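You operate a simulated robot arm through the tools that you are given. There is no shell and no other tool. Be economical: measure what you need, move in short steps, check, and stop when the job is done.

You run a simulated robot arm. Do the job below in one go: nothing can be reset, and whatever is moved stays where it is left.

Task
Set the three numbered sliders as the marks on the white board show.
Fine: the board is in the cream box on the rails: open the lid to read it, leave the board in and close it again.

It is judged by the outcome, as a careful person would: the job done as asked, and still so three seconds after it is handed in. It fails if anything else is knocked over, pushed out of place, dropped, spilled or broken. Lids that push on must go on centred and level and be pressed home; caps that screw on are set level and turned clockwise until they are tight.

Robot
A 7-joint arm with a two-finger parallel gripper, fixed in place. Base frame: the origin is at the foot of the arm, x ahead of it, y to its left, z up; the work surface is at about z = 860. Units: mm, degrees, N and s.
With the tool pointing down near the work surface it reaches from about 300 to 700 mm from the base axis. Its first joint turns from -66.0 to 66.0 degrees. Payload 1.57 kg.
Tool frame: the origin (TCP) lies between the finger pads and is the grasp point; the fingertips stand 30 mm ahead of it; z points along the fingers, y is the line along which they close. Largest opening 110 mm; finger width 24, thickness 12; the body of the gripper, 48 by 112 mm, starts 78 mm behind the TCP.
Orientation is that of the tool frame in the base frame, as [roll, pitch, yaw] about the fixed x, y, z axes, in that order (R = Rz(yaw) Ry(pitch) Rx(roll)). With the fingers straight down and closing along the base's y, the tool's x points along the base's -x, its y along +y and its z along -z.

Tools
- The arm moves only by the tool send_rows. Its argument "series" is a list of rows, each a list of 7 numbers: the gripper command, from -1 (shut) to 1 (fully open), values between in proportion, then the shift along the tool's x, y, z in m, then the turn, a rotation vector about the tool's x, y, z in degrees. In form: [[hand, dx, dy, dz, rx, ry, rz], ...]. A call has 1 to 8 rows; each row is the pose to reach, as a shift and turn from the pose commanded when the call began, along the tool's axes at that moment. A row lasts 0.2 s, in which the tool goes at most 50 mm and 8.6 degrees; a call with a longer step from one row to the next is refused whole, and so is a gripper value outside its range. Where a pose cannot be reached the arm comes as near as it can. A force on the tool above 60 N (or 10 N above the force at the start of the call, whichever is more), or a blocked arm, ends the call early, and 0.2 s more pass. Each finger travels about 108 mm/s and halts on what it meets, pressing with about 33 N; the grip force reading is that of the motor and also rises with nothing between the fingers. The clock runs only during rows and for 0.2 s after the last one: add rows that repeat a pose to give the fingers time. The reply holds the time, the measured pose of the TCP, the force on the tool along the base axes, the opening and the grip force, in the units named above and with some noise.
- Cameras (640 x 400 px; columns grow to the right, rows downward): "scene" is fixed at [171.8, -382.7, 1403.5]; the picture's right is [0.84, -0.55, 0.00], its down [-0.29, -0.44, -0.85] and it looks along [0.47, 0.71, -0.52] (base axes); focal length 315 px, centre (320, 200). "wrist" rides on the gripper at [-36, 0, -80] in the tool frame; the picture's right is [0.00, -1.00, 0.00], its down [0.97, 0.00, -0.24] and it looks along [0.24, 0.00, 0.97] (tool axes); focal length 218 px, centre (320, 200).
- camera(camera): a new picture of that camera. It takes no simulated time.
- point_at(camera, pixels): for up to 12 pixels [column, row] of the newest picture of that camera ("zoom" is the newest enlarged one), the place [x, y, z] in the base frame of the surface seen there, good to about 2 mm, but the place of the scene camera against the robot may be out by one fixed shift of up to 25 mm in any direction. It takes no simulated time.
- zoom(camera, box): a new picture of the part [left, top, right, bottom] of that camera's present view, enlarged. It takes no simulated time.
- hand_in(): hands the job in; it is judged then, once.

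Work in short steps. Measure before you move; look again where a grasp or a placing could have gone wrong, and mend it. You have 80 turns and 54 pictures in all, those below and enlarged ones among them. Open the gripper and draw the arm clear of the work before you hand the job in, unless the task says otherwise; then end with one line.

The tools are called after "Call:" by a JSON object that holds its "api" and its "payload". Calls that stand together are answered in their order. send_rows: Moves the arm, as the interface text tells. Its arguments: {"type":"object","properties":{"series":{"type":"array"}},"required":["series"]} The other tools are called the same way: camera (camera) takes a picture; point_at (camera, pixels) gives the place of the surface under pixels of a picture; zoom (camera, box) takes an enlarged picture of a part of a camera's view; hand_in () hands the job in.

At the start:

```text
clock: 0.0
ee_pos: [383.7, 25.6, 1153.4]
ee_rot: [180.0, 0.0, 180.0]
force: [0.7, 0.5, -1.5]
finger_gap: 109.9
grasp_force: 0.1
```

scene: 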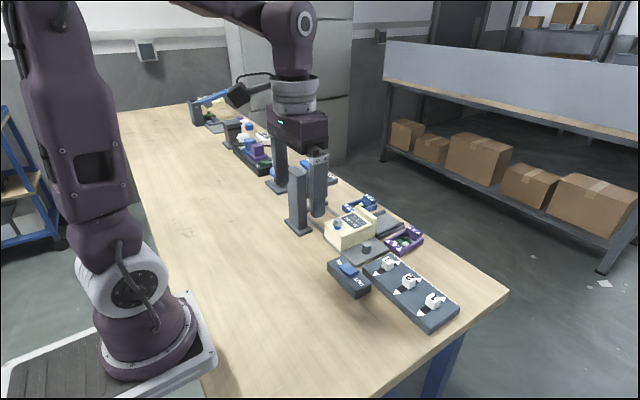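
wrist: 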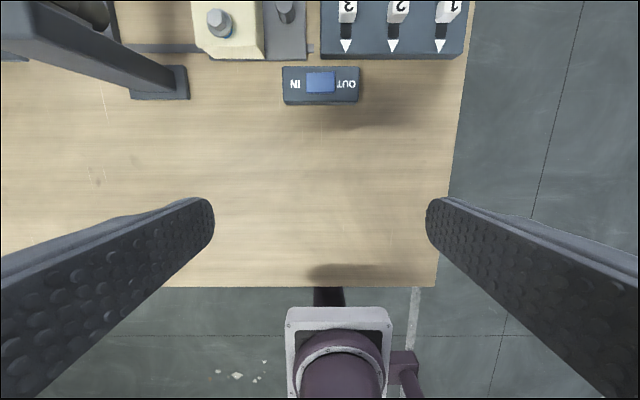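

The scene shows the cream box near (350,228), the slider panel near (410,290) and a blue rocker IN/OUT block near (348,275). I enlarge that area for detail.

Call:
{"api": "zoom", "payload": {"camera": "scene", "box": [310, 180, 470, 330]}}

Call:
{"api": "zoom", "payload": {"camera": "wrist", "box": [180, 0, 480, 120]}}

```text
2.67 times, centred on (390, 255) of scene
```

zoom: 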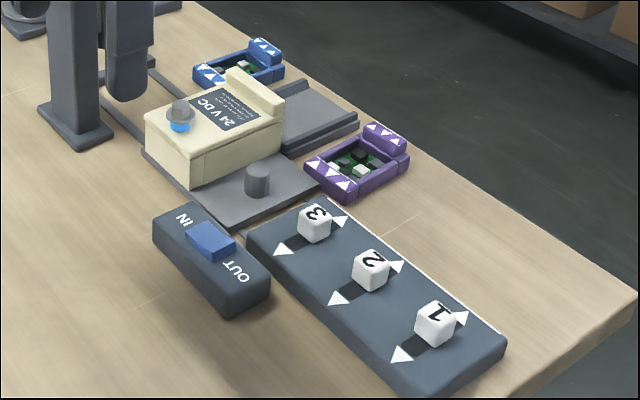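

```text
2.13 times, centred on (330, 60) of wrist
```

zoom: 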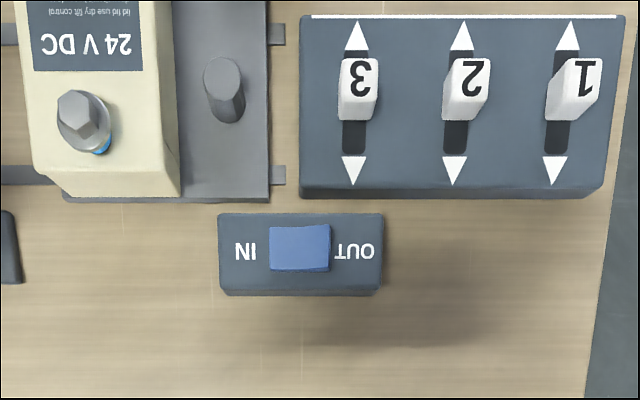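

I measure the main items: box knob, label, post, rocker, sliders.

Call:
{"api": "point_at", "payload": {"camera": "zoom", "pixels": [[76, 112], [85, 40], [110, 170], [223, 80], [300, 240], [245, 230], [358, 75], [465, 80], [585, 80], [355, 35], [354, 170], [320, 280]]}}

Call:
{"api": "zoom", "payload": {"camera": "scene", "box": [320, 185, 400, 265]}}

```text
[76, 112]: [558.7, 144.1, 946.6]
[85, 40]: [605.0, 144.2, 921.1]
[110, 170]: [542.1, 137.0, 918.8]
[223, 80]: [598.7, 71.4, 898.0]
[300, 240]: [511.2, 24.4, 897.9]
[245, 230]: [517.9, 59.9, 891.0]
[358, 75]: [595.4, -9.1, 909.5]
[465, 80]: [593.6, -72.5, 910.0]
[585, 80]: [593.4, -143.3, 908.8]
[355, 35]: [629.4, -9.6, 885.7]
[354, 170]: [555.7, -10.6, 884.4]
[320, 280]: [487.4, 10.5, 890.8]
```

```text
5.00 times, centred on (360, 225) of scene
```

zoom: 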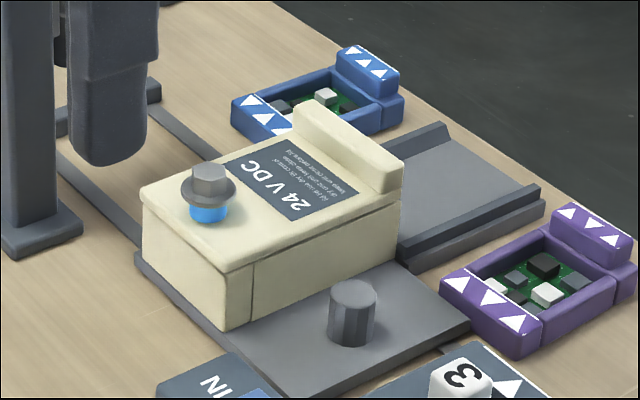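

I locate the posts standing left of the box before moving.

Call:
{"api": "zoom", "payload": {"camera": "scene", "box": [180, 70, 380, 250]}}

Call:
{"api": "zoom", "payload": {"camera": "wrist", "box": [0, 0, 260, 160]}}

```text
2.22 times, centred on (280, 160) of scene
```

zoom: 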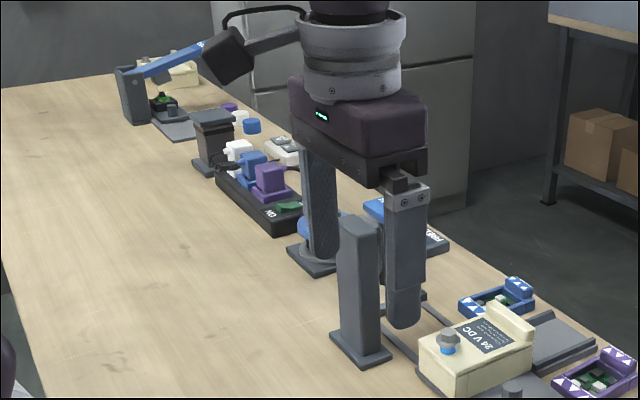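

```text
2.46 times, centred on (130, 80) of wrist
```

zoom: 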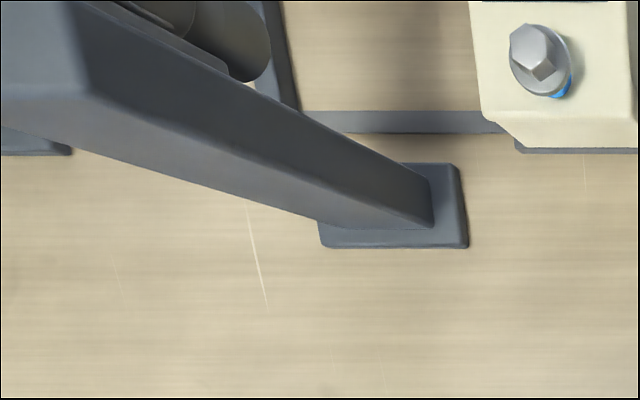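

I get positions for this post, then plan a viewing pose.

Call:
{"api": "point_at", "payload": {"camera": "zoom", "pixels": [[400, 190], [360, 240], [50, 75], [80, 60], [230, 50], [35, 145], [200, 140], [420, 125], [270, 50], [20, 30]]}}

Call:
{"api": "send_rows", "payload": {"series": [[1, 0, -0.02, -0.04, 0, 0, 0], [1, -0.04, -0.04, -0.06, 0, 0, 0], [1, -0.08, -0.04, -0.08, 0, 0, 0], [1, -0.11, -0.04, -0.1, 0, 0, 0], [1, -0.11, -0.04, -0.1, 0, 0, 0]]}}

Call:
{"api": "camera", "payload": {"camera": "wrist"}}

```text
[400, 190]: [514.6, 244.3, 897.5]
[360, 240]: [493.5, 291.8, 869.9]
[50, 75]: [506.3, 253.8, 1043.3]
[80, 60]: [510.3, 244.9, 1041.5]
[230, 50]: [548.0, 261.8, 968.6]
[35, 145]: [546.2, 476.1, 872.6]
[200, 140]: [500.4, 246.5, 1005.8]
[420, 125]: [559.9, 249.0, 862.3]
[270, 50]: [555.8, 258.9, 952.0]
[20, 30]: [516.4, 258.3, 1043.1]
```

```text
clock: 1.2
ee_pos: [494.2, -15.9, 1253.5]
ee_rot: [-180.0, -0.1, 180.0]
force: [-0.2, 0.1, -0.2]
finger_gap: 110.1
grasp_force: 0.0
```

```text
46 pictures are left
```

wrist: 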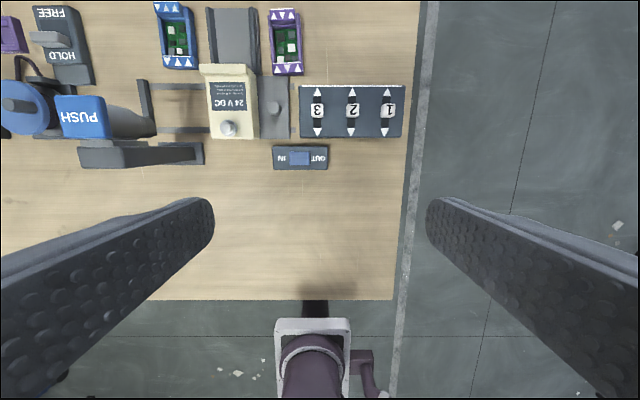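

A press (PUSH, at (95,115)) spans the rails, and a FREE/HOLD lever is at (60,40). I enlarge them and read the label.

Call:
{"api": "zoom", "payload": {"camera": "wrist", "box": [0, 0, 210, 170]}}

Call:
{"api": "zoom", "payload": {"camera": "wrist", "box": [190, 50, 300, 150]}}

Call:
{"api": "zoom", "payload": {"camera": "wrist", "box": [202, 78, 256, 112]}}

```text
2.35 times, centred on (105, 85) of wrist
```

zoom: 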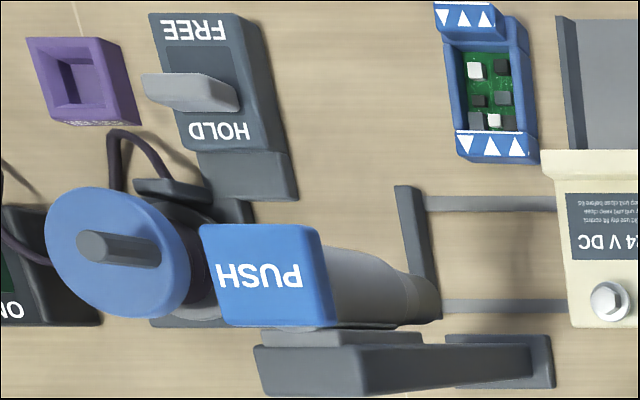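

```text
4.00 times, centred on (245, 100) of wrist
```

zoom: 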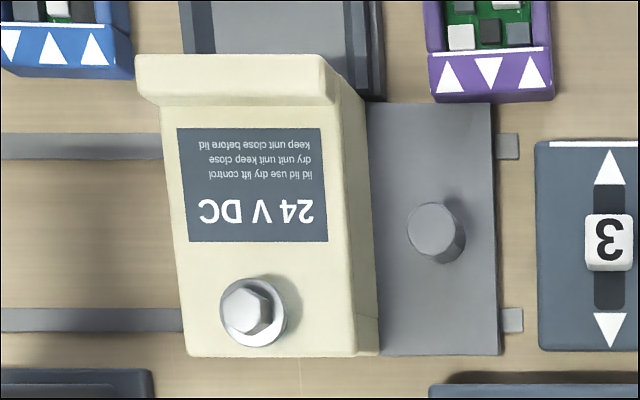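

```text
11.76 times, centred on (229, 95) of wrist
```

zoom: 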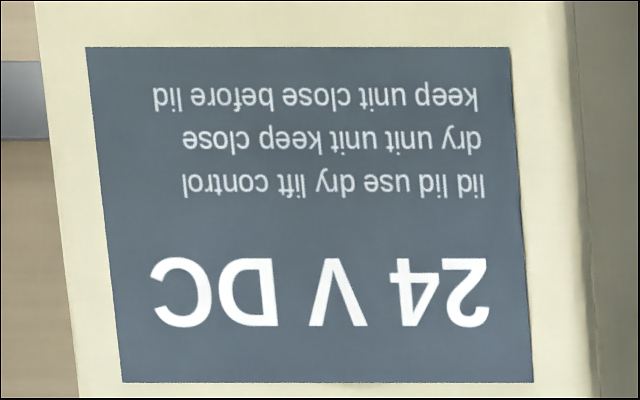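

The label is gibberish; the box has a hex-headed knob at the near end and a ridge at the far end. I move in tilted to look closely at knob and lid seams.

Call:
{"api": "send_rows", "payload": {"series": [[1, 0, 0.02, 0.033, 0, -7.5, 0], [1, 0, 0.04, 0.066, 0, -15, 0], [1, 0, 0.06, 0.1, 0, -22.5, 0], [1, 0, 0.08, 0.133, 0, -30, 0], [1, 0, 0.1, 0.166, 0, -37.5, 0], [1, 0, 0.116, 0.2, 0, -45, 0], [1, 0, 0.116, 0.2, 0, -45, 0]]}}

Call:
{"api": "camera", "payload": {"camera": "wrist"}}

```text
clock: 2.8
ee_pos: [492.5, 101.3, 1053.6]
ee_rot: [179.9, 44.9, 179.8]
force: [-0.3, -0.2, 0.5]
finger_gap: 110.0
grasp_force: 0.0
out of reach, approached as far as the arm can: row 5
```

```text
42 pictures are left
```

wrist: 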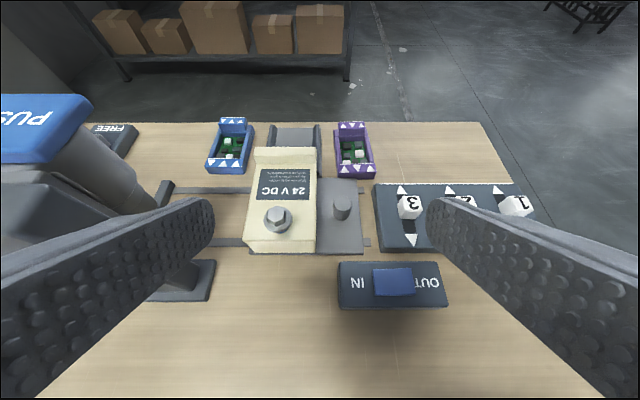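

Call:
{"api": "zoom", "payload": {"camera": "wrist", "box": [190, 110, 400, 260]}}

Call:
{"api": "zoom", "payload": {"camera": "scene", "box": [325, 190, 390, 250]}}

```text
2.67 times, centred on (295, 185) of wrist
```

zoom: 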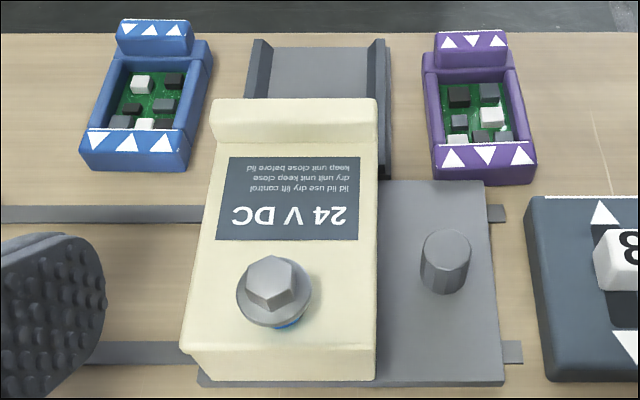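

```text
6.67 times, centred on (358, 220) of scene
```

zoom: 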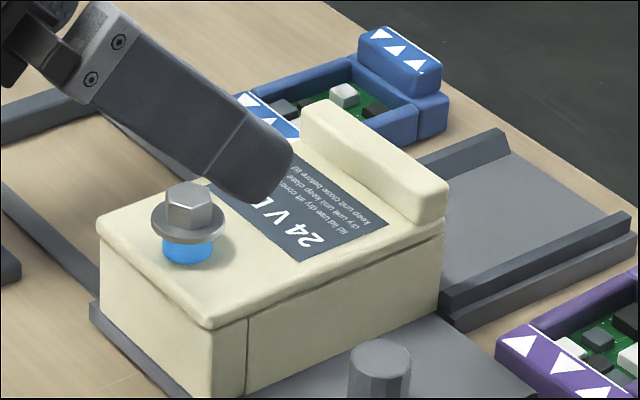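

The lid looks like a slab with a near-end apron (seam at zoom (247,350)), a ridge at the far end, and a bolt showing a blue shank. I measure these and look at the press for its relation.

Call:
{"api": "point_at", "payload": {"camera": "zoom", "pixels": [[190, 190], [187, 248], [210, 318], [210, 380], [247, 360], [435, 215], [440, 240], [440, 310], [330, 112], [410, 215], [500, 200], [380, 355]]}}

Call:
{"api": "zoom", "payload": {"camera": "scene", "box": [240, 120, 360, 250]}}

Call:
{"api": "point_at", "payload": {"camera": "wrist", "pixels": [[278, 212], [282, 235], [260, 150], [315, 150], [258, 158], [315, 158], [245, 243], [315, 243], [343, 200], [272, 140], [318, 140], [392, 280]]}}

```text
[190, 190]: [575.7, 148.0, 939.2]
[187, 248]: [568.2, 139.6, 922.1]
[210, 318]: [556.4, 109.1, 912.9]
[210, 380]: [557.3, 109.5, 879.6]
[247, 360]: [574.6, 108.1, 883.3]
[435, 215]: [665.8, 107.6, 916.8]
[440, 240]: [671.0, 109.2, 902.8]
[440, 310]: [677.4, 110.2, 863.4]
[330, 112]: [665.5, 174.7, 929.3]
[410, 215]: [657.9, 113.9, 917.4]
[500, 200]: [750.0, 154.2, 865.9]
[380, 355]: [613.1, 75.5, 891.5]
```

```text
3.08 times, centred on (300, 185) of scene
```

zoom: 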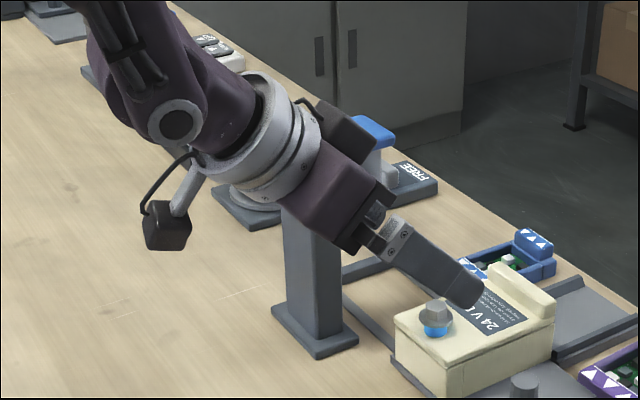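

```text
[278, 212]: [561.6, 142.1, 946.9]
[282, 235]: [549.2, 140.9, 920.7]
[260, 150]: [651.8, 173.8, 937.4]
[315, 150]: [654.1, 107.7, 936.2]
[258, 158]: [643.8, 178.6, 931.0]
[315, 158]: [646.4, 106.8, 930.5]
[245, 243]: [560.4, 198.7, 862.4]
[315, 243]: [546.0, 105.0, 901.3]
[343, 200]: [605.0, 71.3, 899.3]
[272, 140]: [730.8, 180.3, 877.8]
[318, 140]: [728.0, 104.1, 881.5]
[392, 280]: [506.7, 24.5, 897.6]
```

Box: x 540–660, y 107–178, top 920; bolt at about (561,142), top 947. I check the press's height and y extent for clearance.

Call:
{"api": "point_at", "payload": {"camera": "wrist", "pixels": [[85, 100], [88, 115], [30, 130], [100, 165], [120, 190], [150, 205], [178, 270], [80, 210]]}}

Call:
{"api": "zoom", "payload": {"camera": "wrist", "box": [0, 80, 220, 310]}}

```text
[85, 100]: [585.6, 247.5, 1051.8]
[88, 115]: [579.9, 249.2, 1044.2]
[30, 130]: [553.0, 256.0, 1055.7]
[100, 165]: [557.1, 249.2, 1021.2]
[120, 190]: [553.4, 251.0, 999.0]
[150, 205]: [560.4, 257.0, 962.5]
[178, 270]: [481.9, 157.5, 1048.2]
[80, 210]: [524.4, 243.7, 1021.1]
```

```text
1.74 times, centred on (110, 195) of wrist
```

zoom: 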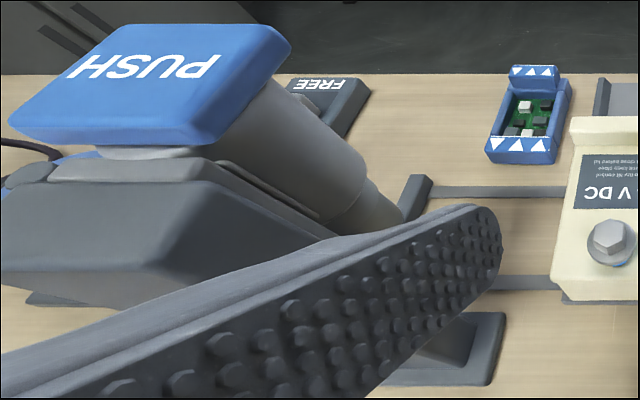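

The press top is at z 1055, y ≥ 244, so there is room. I go vertical above the bolt at z 1020 and look.

Call:
{"api": "send_rows", "payload": {"series": [[1, -0.004, 0.007, 0.0, 0, 7.5, 0], [1, -0.008, 0.014, 0.01, 0, 15, 0], [1, -0.012, 0.021, 0.025, 0, 22.5, 0], [1, -0.016, 0.028, 0.04, 0, 30, 0], [1, -0.02, 0.035, 0.056, 0, 37.5, 0], [1, -0.0247, 0.041, 0.0728, 0, 45, 0], [1, -0.0247, 0.041, 0.0728, 0, 45, 0]]}}

Call:
{"api": "camera", "payload": {"camera": "wrist"}}

```text
clock: 4.4
ee_pos: [560.5, 144.4, 1020.0]
ee_rot: [179.9, -0.2, 179.9]
force: [0.6, -0.1, 0.2]
finger_gap: 109.8
grasp_force: 0.0
out of reach, approached as far as the arm can: row 2, 3
```

```text
37 pictures are left
```

wrist: 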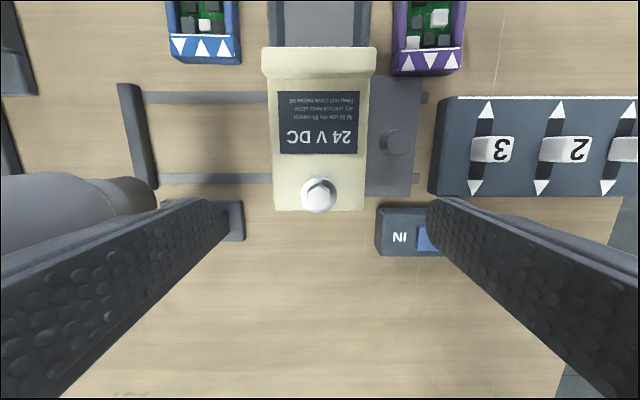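

I measure the bolt, stop bar, ram end, and ridge in this near view.

Call:
{"api": "point_at", "payload": {"camera": "wrist", "pixels": [[318, 192], [318, 205], [140, 195], [130, 120], [145, 170], [270, 205], [366, 205], [265, 60], [372, 60], [320, 72], [395, 140], [414, 150]]}}

Call:
{"api": "zoom", "payload": {"camera": "wrist", "box": [250, 30, 400, 230]}}

```text
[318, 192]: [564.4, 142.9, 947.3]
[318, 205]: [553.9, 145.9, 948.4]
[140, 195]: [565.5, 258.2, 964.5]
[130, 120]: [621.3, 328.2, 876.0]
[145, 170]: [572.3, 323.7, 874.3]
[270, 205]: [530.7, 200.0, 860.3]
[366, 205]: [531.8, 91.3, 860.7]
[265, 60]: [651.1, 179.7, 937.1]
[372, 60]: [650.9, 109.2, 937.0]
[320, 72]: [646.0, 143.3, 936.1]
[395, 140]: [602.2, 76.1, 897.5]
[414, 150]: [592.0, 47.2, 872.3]
```

```text
2.00 times, centred on (325, 130) of wrist
```

zoom: 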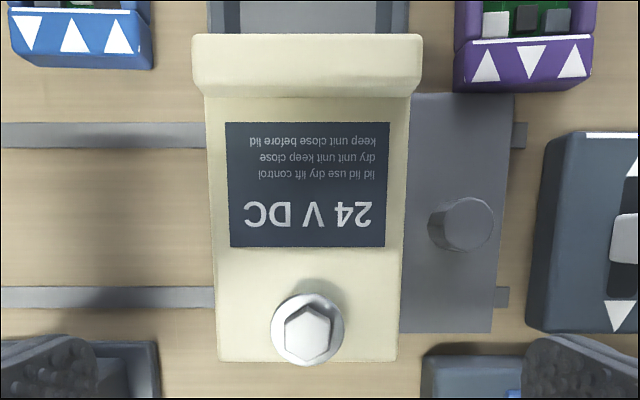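

The stop bar is at y≈326 and the ram at y≥258, so the carriage likely runs under the ram, which would press the bolt. First a gentle test: grip the hex (flats face ±y) and see whether lid or bolt moves.

Call:
{"api": "send_rows", "payload": {"series": [[0, 0, 0, 0.02, 0, 0, 0], [-0.3, 0, 0, 0.04, 0, 0, 0], [-0.3, 0, 0, 0.053, 0, 0, 0], [-1, 0, 0, 0.053, 0, 0, 0], [-1, 0, 0, 0.053, 0, 0, 0], [-1, 0, 0, 0.053, 0, 0, 0]]}}

Call:
{"api": "send_rows", "payload": {"series": [[-1, 0, 0, -0.001, 0, 0, 0], [-1, 0, 0, -0.002, 0, 0, 0], [-1, 0, 0, -0.003, 0, 0, 0], [-1, 0, 0, -0.004, 0, 0, 0]]}}

Call:
{"api": "zoom", "payload": {"camera": "scene", "box": [325, 190, 390, 250]}}

```text
clock: 5.8
ee_pos: [561.9, 144.3, 967.4]
ee_rot: [179.9, 0.0, -179.8]
force: [0.5, 14.5, -0.7]
finger_gap: 18.3
grasp_force: 33.0
```

```text
clock: 6.8
ee_pos: [561.4, 144.9, 968.7]
ee_rot: [-180.0, -0.2, -180.0]
force: [-0.1, 21.4, -27.1]
finger_gap: 18.5
grasp_force: 32.8
```

```text
6.67 times, centred on (358, 220) of scene
```

zoom: 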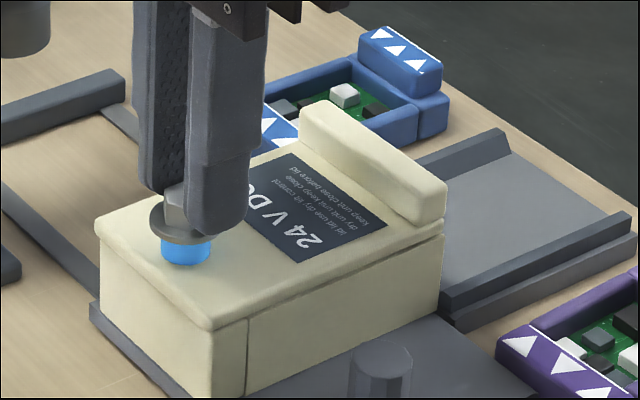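

Pulling up is firmly resisted (27 N over 1.3 mm). I relax, then press down gently on the same grip to see whether the bolt is a plunger.

Call:
{"api": "send_rows", "payload": {"series": [[-1, 0, 0, 0.004, 0, 0, 0], [-1, 0, 0, 0.005, 0, 0, 0], [-1, 0, 0, 0.006, 0, 0, 0], [-1, 0, 0, 0.007, 0, 0, 0], [-1, 0, 0, 0.008, 0, 0, 0]]}}

```text
clock: 8.0
ee_pos: [563.7, 145.1, 964.8]
ee_rot: [179.8, 0.4, -179.9]
force: [0.4, 27.7, 42.4]
finger_gap: 18.5
grasp_force: 32.3
```

At 42 N the bolt does not sink. I return to neutral and try a small counter-clockwise turn (-tool z), to see if it is a screw.

Call:
{"api": "send_rows", "payload": {"series": [[-1, 0, 0.001, -0.002, 0, 0, 0], [-1, 0, 0.002, -0.004, 0, 0, 0], [-1, 0, 0.002, -0.004, 0, 0, -5], [-1, 0, 0.002, -0.004, 0, 0, -10], [-1, 0, 0.002, -0.004, 0, 0, -15], [-1, 0, 0.002, -0.004, 0, 0, -15]]}}

Call:
{"api": "zoom", "payload": {"camera": "scene", "box": [325, 190, 390, 250]}}

```text
clock: 9.4
ee_pos: [561.3, 147.0, 967.6]
ee_rot: [179.9, -0.1, -164.9]
force: [0.6, 27.7, -0.6]
finger_gap: 17.4
grasp_force: 32.6
```

```text
6.67 times, centred on (358, 220) of scene
```

zoom: 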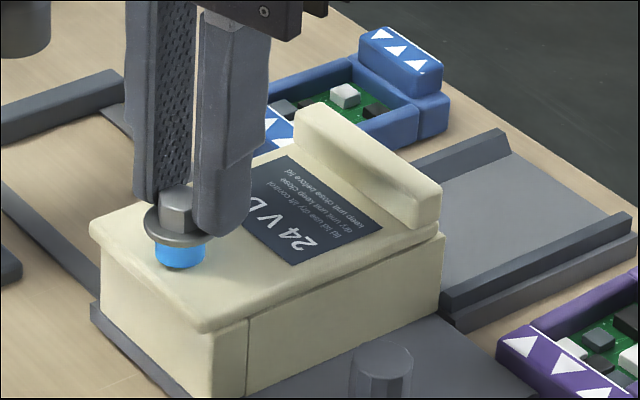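

The lid slab seems shifted a few px left relative to the box (corner (100,225)→(90,232)). I release and rise to look properly.

Call:
{"api": "send_rows", "payload": {"series": [[-0.5, 0, 0, 0, 0, 0, 0], [-0.3, 0, 0, -0.01, 0, 0, 5], [-0.2, 0, 0, -0.03, 0, 0, 10], [0, 0, 0, -0.055, 0, 0, 15], [0, 0, 0, -0.055, 0, 0, 15]]}}

Call:
{"api": "zoom", "payload": {"camera": "wrist", "box": [220, 30, 430, 230]}}

Call:
{"api": "zoom", "payload": {"camera": "scene", "box": [325, 190, 390, 250]}}

```text
clock: 10.6
ee_pos: [563.3, 146.3, 1023.2]
ee_rot: [-180.0, 0.0, 179.9]
force: [-0.6, 0.0, 0.3]
finger_gap: 55.1
grasp_force: 0.0
```

```text
2.00 times, centred on (325, 130) of wrist
```

zoom: 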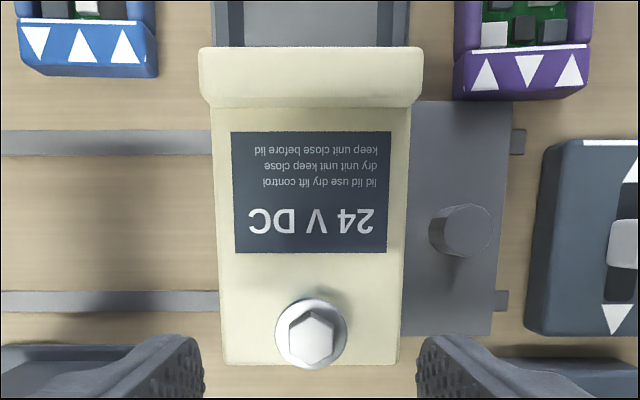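

```text
6.67 times, centred on (358, 220) of scene
```

zoom: 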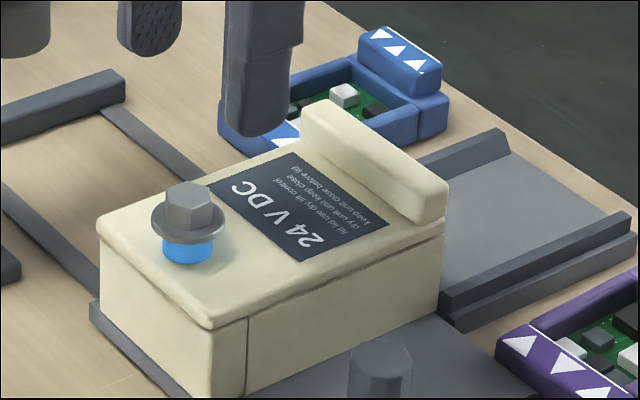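

The lid sprang back and the hex kept its orientation, so it is neither free to turn nor lift here. Next test: the ridge at the far end (x≈651, y≈144). I turn the hand 90° and go above it.

Call:
{"api": "send_rows", "payload": {"series": [[0, -0.011, 0, 0, 0, 0, 8.2], [0, -0.022, 0, 0, 0, 0, 16.4], [0, -0.033, 0, 0, 0, 0, 24.6], [0, -0.044, 0, 0, 0, 0, 32.8], [0, -0.055, -0.001, 0, 0, 0, 41], [0, -0.066, -0.001, 0, 0, 0, 49.2], [0, -0.077, -0.002, 0, 0, 0, 57.4], [0, -0.088, -0.002, 0, 0, 0, 65.6]]}}

Call:
{"api": "send_rows", "payload": {"series": [[-0.2, 0, 0, 0, 0, 0, 8.2], [-0.2, 0, 0, 0, 0, 0, 16.3], [-0.2, 0, 0, 0, 0, 0, 24.4], [-0.2, 0, 0, 0, 0, 0, 24.4]]}}

Call:
{"api": "camera", "payload": {"camera": "wrist"}}

```text
clock: 12.4
ee_pos: [650.6, 143.4, 1023.4]
ee_rot: [-180.0, 0.0, 114.2]
force: [-0.2, -0.5, 0.0]
finger_gap: 55.2
grasp_force: 0.1
```

```text
clock: 13.4
ee_pos: [649.9, 143.6, 1022.4]
ee_rot: [180.0, 0.1, 89.9]
force: [0.0, -0.1, -0.4]
finger_gap: 44.0
grasp_force: 0.1
```

```text
31 pictures are left
```

wrist: 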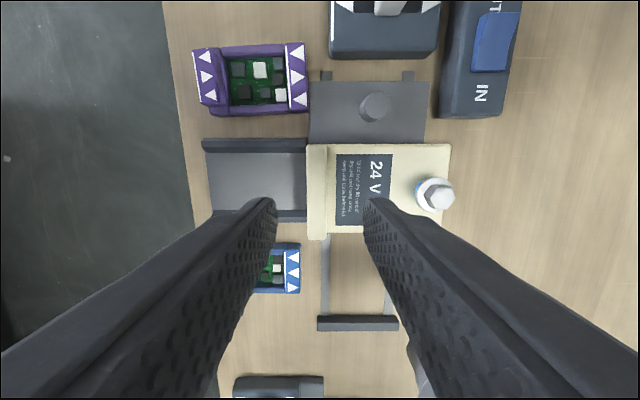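

The ridge spans columns 307–328; I measure its edges for the grip.

Call:
{"api": "point_at", "payload": {"camera": "wrist", "pixels": [[310, 190], [316, 190], [325, 190], [331, 190], [304, 190], [290, 190]]}}

```text
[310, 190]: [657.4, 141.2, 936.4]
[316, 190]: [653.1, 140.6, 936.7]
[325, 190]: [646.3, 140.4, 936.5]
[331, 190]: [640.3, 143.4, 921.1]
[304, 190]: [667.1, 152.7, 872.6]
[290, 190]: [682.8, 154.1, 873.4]
```

Ridge x 644–659, z 920–937. I descend to TCP z 955, grip it and lift gently.

Call:
{"api": "send_rows", "payload": {"series": [[-0.2, 0, 0.0, 0.03, 0, 0, 0], [-0.2, 0, 0.0, 0.055, 0, 0, 0], [-0.2, 0, 0, 0.067, 0, 0, 0], [-1, 0, 0, 0.067, 0, 0, 0], [-1, 0, 0, 0.067, 0, 0, 0]]}}

Call:
{"api": "send_rows", "payload": {"series": [[-1, 0, 0, -0.001, 0, 0, 0], [-1, 0, 0, -0.002, 0, 0, 0], [-1, 0, 0, -0.003, 0, 0, 0], [-1, 0, 0, -0.004, 0, 0, 0], [-1, 0, 0, -0.005, 0, 0, 0]]}}

Call:
{"api": "zoom", "payload": {"camera": "scene", "box": [325, 190, 390, 250]}}

```text
clock: 14.6
ee_pos: [651.0, 143.3, 955.5]
ee_rot: [180.0, 0.0, 90.1]
force: [1.8, -0.4, -0.1]
finger_gap: 15.7
grasp_force: 32.1
```

```text
clock: 15.8
ee_pos: [650.4, 143.7, 959.6]
ee_rot: [180.0, 0.1, 90.0]
force: [1.4, 3.2, -31.0]
finger_gap: 16.2
grasp_force: 31.2
```

```text
6.67 times, centred on (358, 220) of scene
```

zoom: 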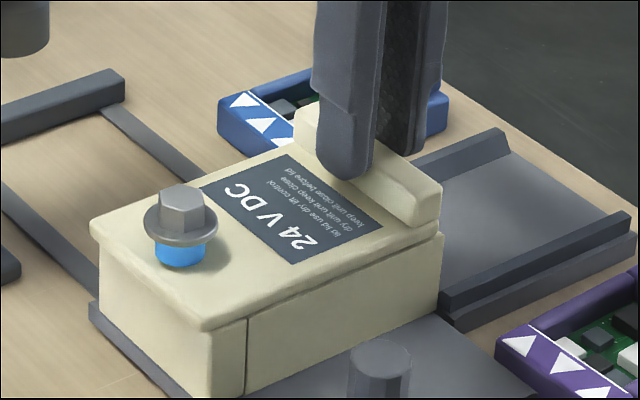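

Lifting at the ridge meets 31 N; but the slab shows some play toward -x. I go back down and try sliding the lid gently toward -x (tool -y).

Call:
{"api": "send_rows", "payload": {"series": [[-1, 0, 0, 0.003, 0, 0, 0], [-1, 0, 0, 0.004, 0, 0, 0], [-1, 0, -0.002, 0.004, 0, 0, 0], [-1, 0, -0.004, 0.004, 0, 0, 0], [-1, 0, -0.006, 0.004, 0, 0, 0], [-1, 0, -0.008, 0.004, 0, 0, 0]]}}

Call:
{"api": "zoom", "payload": {"camera": "scene", "box": [325, 190, 390, 250]}}

```text
clock: 17.2
ee_pos: [641.6, 142.6, 957.2]
ee_rot: [179.9, 0.1, 89.9]
force: [0.6, 0.4, 32.4]
finger_gap: 16.0
grasp_force: 31.2
```

```text
6.67 times, centred on (358, 220) of scene
```

zoom: 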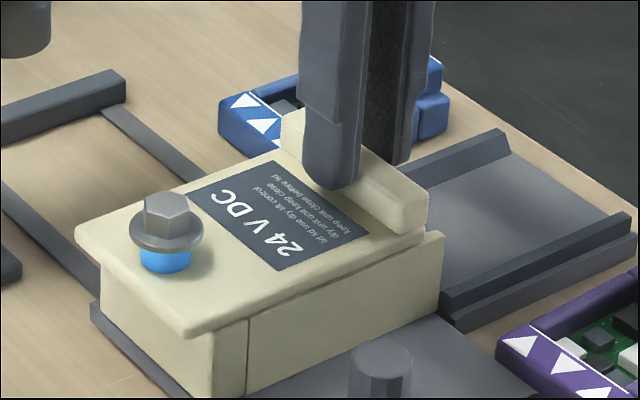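

The lid slides toward -x freely. I ease the downward load and slide it on in steps.

Call:
{"api": "send_rows", "payload": {"series": [[-1, 0, 0, -0.0025, 0, 0, 0], [-1, 0, -0.008, -0.0025, 0, 0, 0], [-1, 0, -0.016, -0.0025, 0, 0, 0], [-1, 0, -0.024, -0.0025, 0, 0, 0], [-1, 0, -0.032, -0.0025, 0, 0, 0], [-1, 0, -0.032, -0.0025, 0, 0, 0]]}}

Call:
{"api": "zoom", "payload": {"camera": "scene", "box": [310, 180, 400, 260]}}

```text
clock: 18.6
ee_pos: [609.7, 142.9, 957.7]
ee_rot: [-179.8, 0.0, 90.0]
force: [-0.5, 5.1, -22.9]
finger_gap: 15.5
grasp_force: 31.0
```

```text
5.00 times, centred on (355, 220) of scene
```

zoom: 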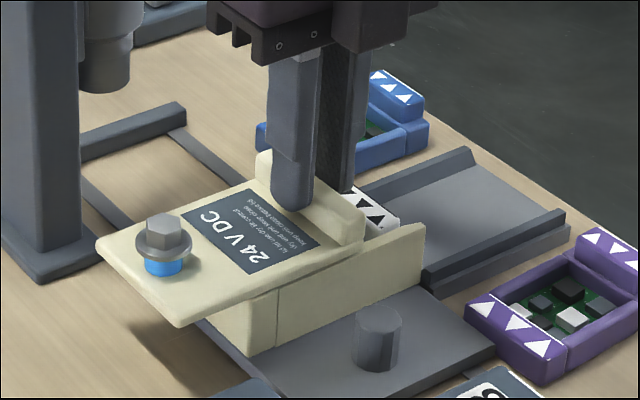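

The white board shows at (375,210). I slide 22 mm further and look from the wrist camera.

Call:
{"api": "send_rows", "payload": {"series": [[-1, 0, -0.006, 0.001, 0, 0, 0], [-1, 0, -0.014, 0.001, 0, 0, 0], [-1, 0, -0.022, 0.001, 0, 0, 0], [-1, 0, -0.022, 0.001, 0, 0, 0]]}}

Call:
{"api": "camera", "payload": {"camera": "wrist"}}

Call:
{"api": "zoom", "payload": {"camera": "scene", "box": [310, 180, 400, 260]}}

```text
clock: 19.6
ee_pos: [588.3, 142.5, 957.1]
ee_rot: [-179.9, -0.1, 90.1]
force: [0.0, 8.4, -18.7]
finger_gap: 15.9
grasp_force: 31.5
```

```text
27 pictures are left
```

wrist: 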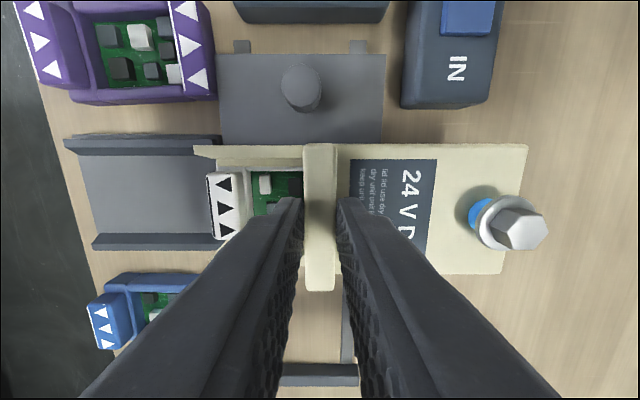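

```text
5.00 times, centred on (355, 220) of scene
```

zoom: 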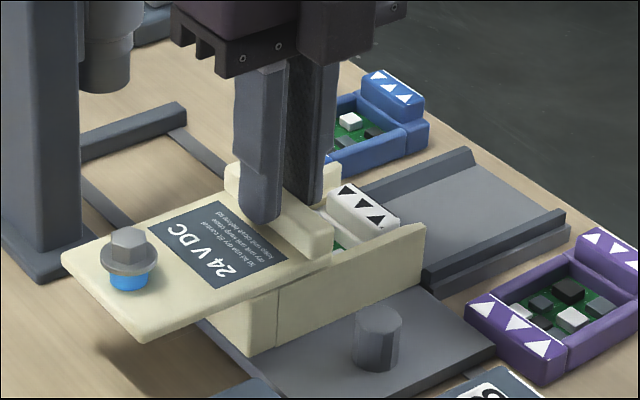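

The white board is a tray with triangle marks on end strips. I zoom on the far strip in both views.

Call:
{"api": "zoom", "payload": {"camera": "wrist", "box": [190, 150, 320, 250]}}

Call:
{"api": "zoom", "payload": {"camera": "scene", "box": [370, 190, 400, 230]}}

```text
4.00 times, centred on (255, 200) of wrist
```

zoom: 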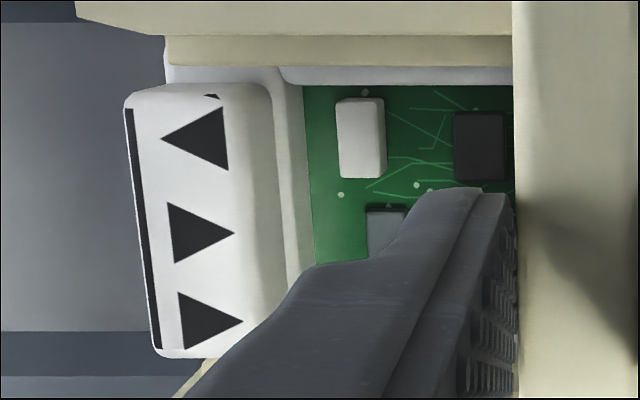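

```text
10.00 times, centred on (385, 210) of scene
```

zoom: 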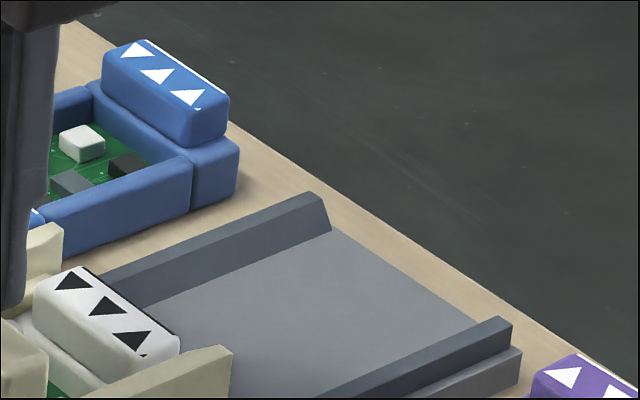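

Far strip: -y triangle points +x, the other two point -x; a black line on its +x edge and a dot at the -y end. I slide the lid 20 mm more to see the other end strip, keeping hold of it.

Call:
{"api": "send_rows", "payload": {"series": [[-1, 0, -0.006, 0.0, 0, 0, 0], [-1, 0, -0.012, 0.0, 0, 0, 0], [-1, 0, -0.02, 0.0, 0, 0, 0], [-1, 0, -0.02, 0.0, 0, 0, 0]]}}

Call:
{"api": "camera", "payload": {"camera": "wrist"}}

Call:
{"api": "zoom", "payload": {"camera": "scene", "box": [310, 180, 470, 330]}}

```text
clock: 20.6
ee_pos: [568.5, 144.3, 956.5]
ee_rot: [-179.8, -0.1, 90.0]
force: [-0.7, 6.6, -28.3]
finger_gap: 16.0
grasp_force: 31.1
```

```text
23 pictures are left
```

wrist: 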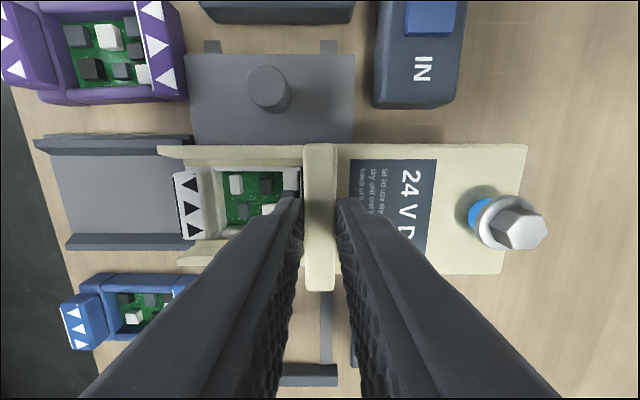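

```text
2.67 times, centred on (390, 255) of scene
```

zoom: 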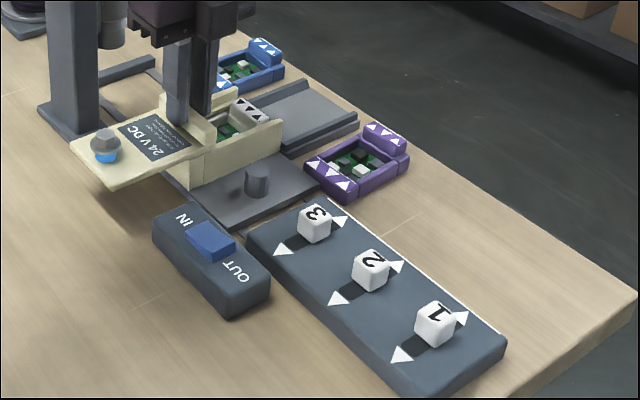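

I zoom on the boards to compare strips, and the panel for line/dot.

Call:
{"api": "zoom", "payload": {"camera": "wrist", "box": [150, 150, 320, 256]}}

Call:
{"api": "zoom", "payload": {"camera": "wrist", "box": [0, 0, 200, 110]}}

Call:
{"api": "zoom", "payload": {"camera": "scene", "box": [365, 215, 465, 335]}}

```text
3.76 times, centred on (235, 203) of wrist
```

zoom: 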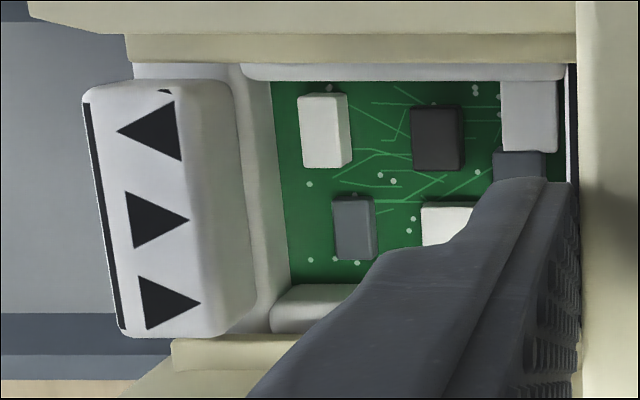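

```text
3.20 times, centred on (100, 55) of wrist
```

zoom: 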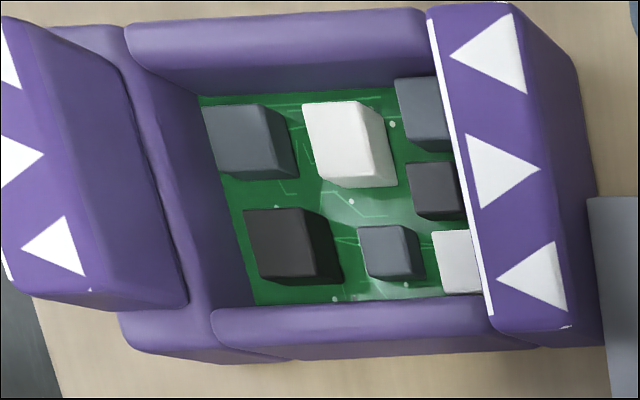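

```text
3.33 times, centred on (415, 275) of scene
```

zoom: 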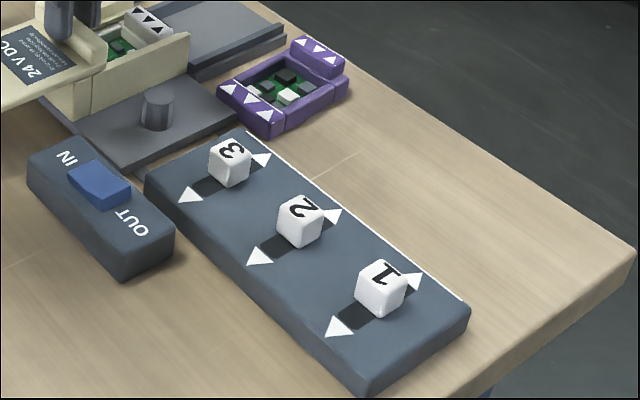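

Both purple strips carry the same pattern with the line on the same +x side, so the line orients the marks; the panel's white line is on +x too. Reading: slider 1 → +x, 2 → -x, 3 → -x. Now I slide the lid back closed.

Call:
{"api": "send_rows", "payload": {"series": [[-1, 0, 0, 0.0015, 0, 0, 0], [-1, 0, 0.01, 0.0015, 0, 0, 0], [-1, 0, 0.022, 0.0015, 0, 0, 0], [-1, 0, 0.034, 0.0015, 0, 0, 0], [-1, 0, 0.046, 0.0015, 0, 0, 0], [-1, 0, 0.058, 0.0015, 0, 0, 0], [-1, 0, 0.068, 0.0015, 0, 0, 0], [-1, 0, 0.075, 0.0015, 0, 0, 0]]}}

Call:
{"api": "send_rows", "payload": {"series": [[-1, 0, 0.002, 0, 0, 0, 0], [-1, 0, 0.004, 0.0, 0, 0, 0], [-1, 0, 0.006, 0, 0, 0, 0], [-1, 0, 0.008, 0, 0, 0, 0], [-1, 0, 0.01, 0, 0, 0, 0], [-1, 0, 0.012, 0, 0, 0, 0]]}}

Call:
{"api": "zoom", "payload": {"camera": "scene", "box": [325, 190, 390, 250]}}

```text
clock: 22.4
ee_pos: [643.8, 142.6, 958.0]
ee_rot: [180.0, 0.0, 90.0]
force: [-0.7, 1.4, 14.3]
finger_gap: 16.1
grasp_force: 31.5
```

```text
clock: 23.8
ee_pos: [654.2, 143.4, 956.7]
ee_rot: [-179.7, 0.0, 90.0]
force: [-22.8, 3.9, 31.9]
finger_gap: 15.8
grasp_force: 31.1
```

```text
6.67 times, centred on (358, 220) of scene
```

zoom: 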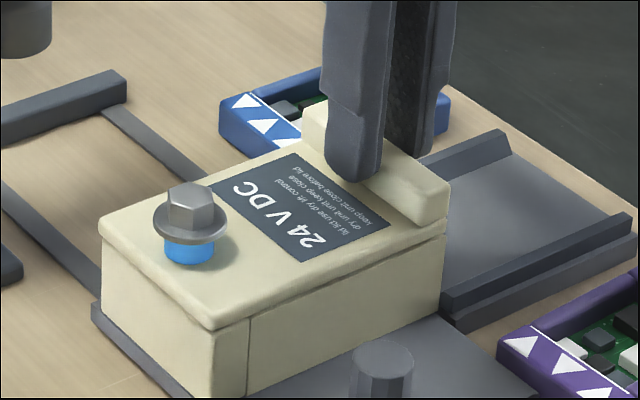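

The lid is home (22 N stop force). I release, rise, and move over slider 3 keeping this hand orientation.

Call:
{"api": "send_rows", "payload": {"series": [[-0.3, 0, -0.002, -0.003, 0, 0, 0], [-0.2, 0, -0.003, -0.003, 0, 0, 0], [-0.2, 0, -0.003, -0.03, 0, 0, 0], [-0.2, 0, -0.003, -0.06, 0, 0, 0], [-0.2, -0.04, -0.02, -0.06, 0, 0, 0], [-0.2, -0.08, -0.04, -0.06, 0, 0, 0], [-0.2, -0.12, -0.059, -0.06, 0, 0, 0], [-0.2, -0.153, -0.059, -0.06, 0, 0, 0]]}}

Call:
{"api": "camera", "payload": {"camera": "wrist"}}

Call:
{"api": "zoom", "payload": {"camera": "scene", "box": [325, 190, 390, 250]}}

```text
clock: 25.6
ee_pos: [597.1, -8.6, 1017.1]
ee_rot: [-179.9, 0.0, 90.0]
force: [0.2, -0.3, -0.5]
finger_gap: 44.3
grasp_force: 0.0
```

```text
17 pictures are left
```

wrist: 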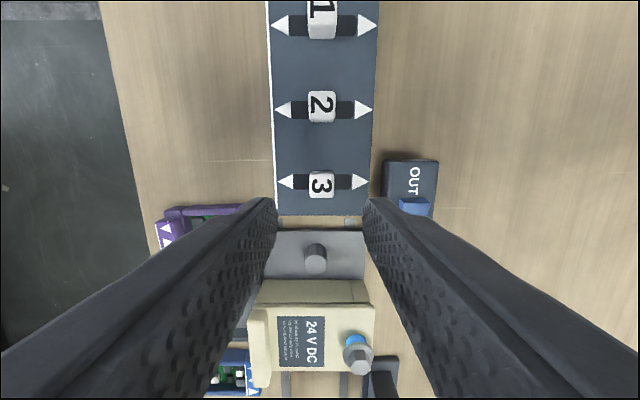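

```text
6.67 times, centred on (358, 220) of scene
```

zoom: 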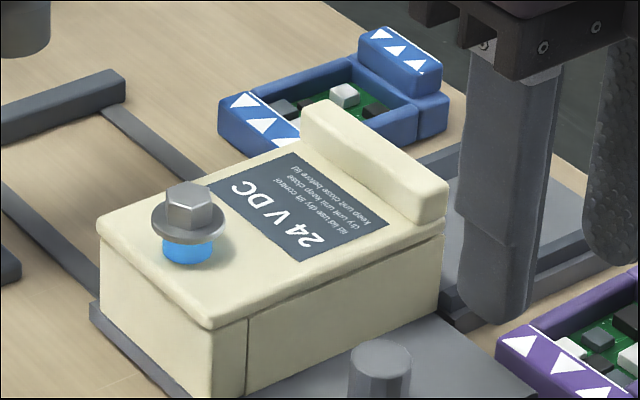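

The lid looks exactly as at the start. I measure knobs and slot ends.

Call:
{"api": "point_at", "payload": {"camera": "wrist", "pixels": [[320, 183], [310, 183], [331, 183], [298, 182], [346, 182], [285, 182], [362, 182], [320, 105], [322, 14]]}}

Call:
{"api": "zoom", "payload": {"camera": "wrist", "box": [250, 0, 400, 220]}}

```text
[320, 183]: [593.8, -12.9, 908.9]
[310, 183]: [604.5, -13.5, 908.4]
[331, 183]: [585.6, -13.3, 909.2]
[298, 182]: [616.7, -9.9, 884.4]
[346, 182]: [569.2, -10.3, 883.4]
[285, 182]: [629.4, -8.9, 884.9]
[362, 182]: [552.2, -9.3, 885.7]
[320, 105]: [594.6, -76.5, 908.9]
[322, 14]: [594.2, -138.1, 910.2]
```

```text
1.82 times, centred on (325, 110) of wrist
```

zoom: 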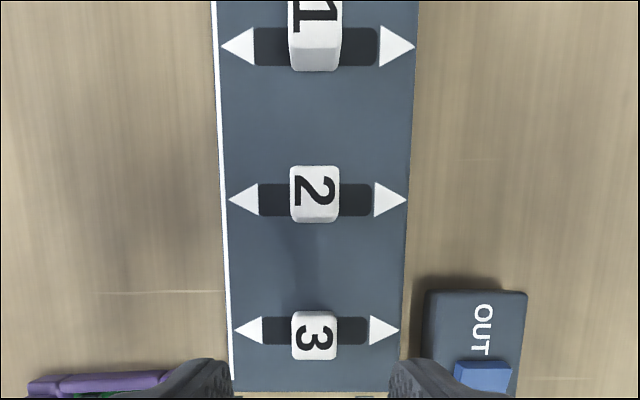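

Slots run x≈564–622, knobs 20 wide at x≈594. I descend on slider 3, grip it.

Call:
{"api": "send_rows", "payload": {"series": [[-0.2, -0.0025, -0.0025, 0.03, 0, 0, 0], [-0.2, -0.0025, -0.0025, 0.06, 0, 0, 0], [-0.2, -0.0025, -0.0025, 0.085, 0, 0, 0], [-0.2, -0.0025, -0.0025, 0.095, 0, 0, 0], [-1, -0.0025, -0.0025, 0.095, 0, 0, 0], [-1, -0.0025, -0.0025, 0.095, 0, 0, 0]]}}

Call:
{"api": "send_rows", "payload": {"series": [[-1, 0, -0.005, 0, 0, 0, 0], [-1, 0, -0.01, 0, 0, 0, 0], [-1, 0, -0.014, 0, 0, 0, 0], [-1, 0, -0.018, 0, 0, 0, 0], [-1, 0, -0.022, 0, 0, 0, 0], [-1, 0, -0.022, 0, 0, 0, 0]]}}

```text
clock: 27.0
ee_pos: [594.0, -11.9, 920.3]
ee_rot: [-179.9, 0.0, 90.1]
force: [0.9, -0.4, 0.1]
finger_gap: 21.8
grasp_force: 34.8
```

```text
clock: 28.4
ee_pos: [577.7, -13.3, 921.5]
ee_rot: [179.3, 0.1, 90.0]
force: [49.4, -2.1, -34.5]
finger_gap: 21.6
grasp_force: 34.4
```

Slider 3 reached its -x stop (49 N at x 577.7). I back off the load, release, rise and go over slider 2.

Call:
{"api": "send_rows", "payload": {"series": [[-1, 0, 0.004, 0, 0, 0, 0], [-0.5, 0, 0.004, 0, 0, 0, 0], [-0.2, 0, 0.004, 0, 0, 0, 0], [-0.2, 0, 0.004, -0.035, 0, 0, 0], [-0.2, -0.03, 0.022, -0.04, 0, 0, 0], [-0.2, -0.0635, 0.022, -0.04, 0, 0, 0], [-0.2, -0.0635, 0.022, -0.04, 0, 0, 0]]}}

Call:
{"api": "camera", "payload": {"camera": "wrist"}}

```text
clock: 30.0
ee_pos: [597.4, -77.4, 960.9]
ee_rot: [180.0, -0.1, 90.0]
force: [-0.3, -1.1, -0.2]
finger_gap: 43.8
grasp_force: 0.0
```

```text
14 pictures are left
```

wrist: 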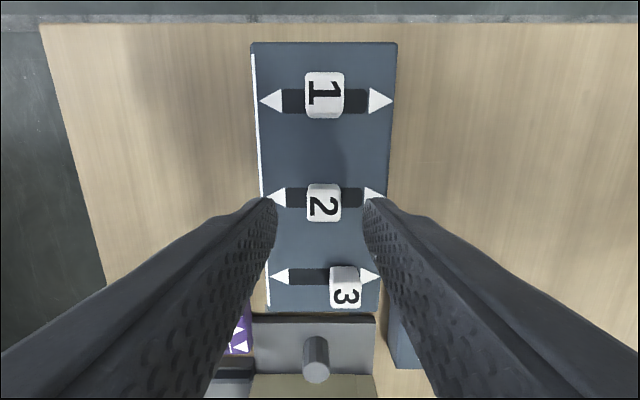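

Slider 3 sits at its -x end. Now slider 2 likewise.

Call:
{"api": "send_rows", "payload": {"series": [[-0.2, 0.002, -0.003, 0.02, 0, 0, 0], [-0.2, 0.002, -0.003, 0.04, 0, 0, 0], [-0.2, 0.002, -0.003, 0.04, 0, 0, 0], [-1, 0.002, -0.003, 0.04, 0, 0, 0], [-1, 0.002, -0.003, 0.04, 0, 0, 0]]}}

Call:
{"api": "send_rows", "payload": {"series": [[-1, 0, -0.005, 0, 0, 0, 0], [-1, 0, -0.01, 0, 0, 0, 0], [-1, 0, -0.014, 0, 0, 0, 0], [-1, 0, -0.018, 0, 0, 0, 0], [-1, 0, -0.021, 0, 0, 0, 0], [-1, 0, -0.021, 0, 0, 0, 0]]}}

Call:
{"api": "send_rows", "payload": {"series": [[-1, 0, 0.004, 0, 0, 0, 0], [-0.5, 0, 0.004, 0, 0, 0, 0], [-0.2, 0, 0.004, 0, 0, 0, 0], [-0.2, 0, 0.004, -0.035, 0, 0, 0], [-0.2, -0.03, 0.021, -0.04, 0, 0, 0], [-0.2, -0.0635, 0.021, -0.04, 0, 0, 0], [-0.2, -0.0635, 0.021, -0.04, 0, 0, 0]]}}

Call:
{"api": "camera", "payload": {"camera": "wrist"}}

```text
clock: 31.2
ee_pos: [593.1, -74.0, 923.2]
ee_rot: [180.0, -0.1, 90.0]
force: [1.9, -0.5, -4.1]
finger_gap: 21.9
grasp_force: 35.3
```

```text
clock: 32.6
ee_pos: [576.8, -74.7, 923.4]
ee_rot: [178.8, 0.3, 90.1]
force: [53.5, 0.2, -4.2]
finger_gap: 22.1
grasp_force: 35.1
```

```text
clock: 34.2
ee_pos: [592.2, -138.5, 960.0]
ee_rot: [-180.0, 0.0, 90.0]
force: [-0.6, -0.4, -0.5]
finger_gap: 43.7
grasp_force: 0.0
```

```text
13 pictures are left
```

wrist: 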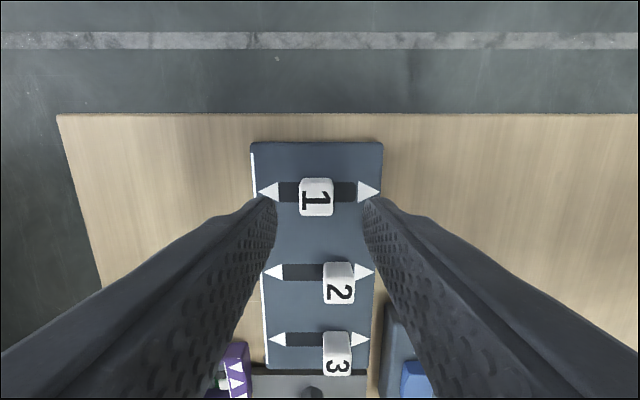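

Sliders 2 and 3 are at their -x ends. Slider 1 is under the hand; I grip it and push it to +x.

Call:
{"api": "send_rows", "payload": {"series": [[-0.2, 0.0, 0.002, 0.02, 0, 0, 0], [-0.2, 0.0, 0.002, 0.039, 0, 0, 0], [-0.2, 0.0, 0.002, 0.039, 0, 0, 0], [-1, 0.0, 0.002, 0.039, 0, 0, 0], [-1, 0.0, 0.002, 0.039, 0, 0, 0]]}}

Call:
{"api": "send_rows", "payload": {"series": [[-1, 0, 0.005, 0, 0, 0, 0], [-1, 0, 0.01, 0, 0, 0, 0], [-1, 0, 0.014, 0, 0, 0, 0], [-1, 0, 0.018, 0, 0, 0, 0], [-1, 0, 0.021, 0, 0, 0, 0], [-1, 0, 0.021, 0, 0, 0, 0]]}}

Call:
{"api": "send_rows", "payload": {"series": [[-1, 0, -0.004, 0, 0, 0, 0], [-0.5, 0, -0.004, 0, 0, 0, 0], [-0.2, 0, -0.004, 0, 0, 0, 0], [-0.2, 0, -0.004, -0.035, 0, 0, 0], [0, 0, -0.04, -0.07, 0, 0, 0], [0.2, 0, -0.08, -0.1, 0, 0, 0], [0.2, 0, -0.12, -0.12, 0, 0, 0], [0.2, 0, -0.12, -0.12, 0, 0, 0]]}}

Call:
{"api": "zoom", "payload": {"camera": "scene", "box": [310, 180, 470, 330]}}

Call:
{"api": "camera", "payload": {"camera": "wrist"}}

```text
clock: 35.4
ee_pos: [592.5, -138.8, 921.9]
ee_rot: [-180.0, 0.0, 90.0]
force: [1.5, -1.2, -4.6]
finger_gap: 21.7
grasp_force: 34.5
```

```text
clock: 36.8
ee_pos: [610.9, -138.0, 922.9]
ee_rot: [-179.6, 0.0, 89.9]
force: [-38.9, -4.7, 7.1]
finger_gap: 21.5
grasp_force: 35.1
```

```text
refused: row 5 steps farther than a row can; nothing moved
```

```text
2.67 times, centred on (390, 255) of scene
```

zoom: 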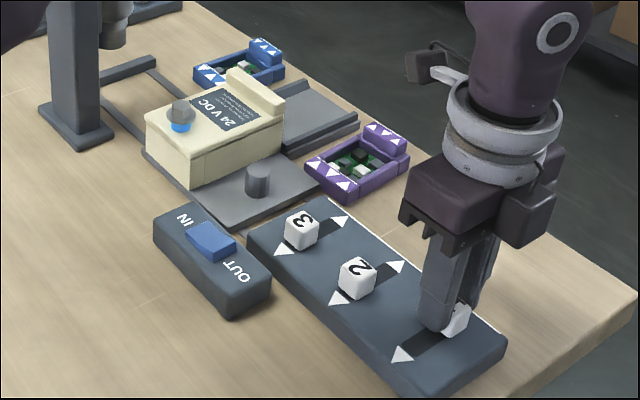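

```text
11 pictures are left
```

wrist: 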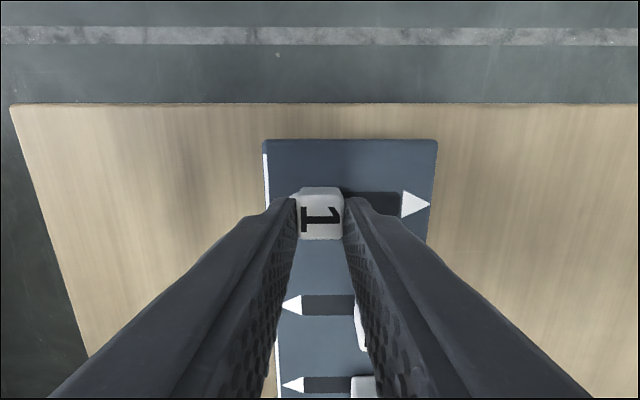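

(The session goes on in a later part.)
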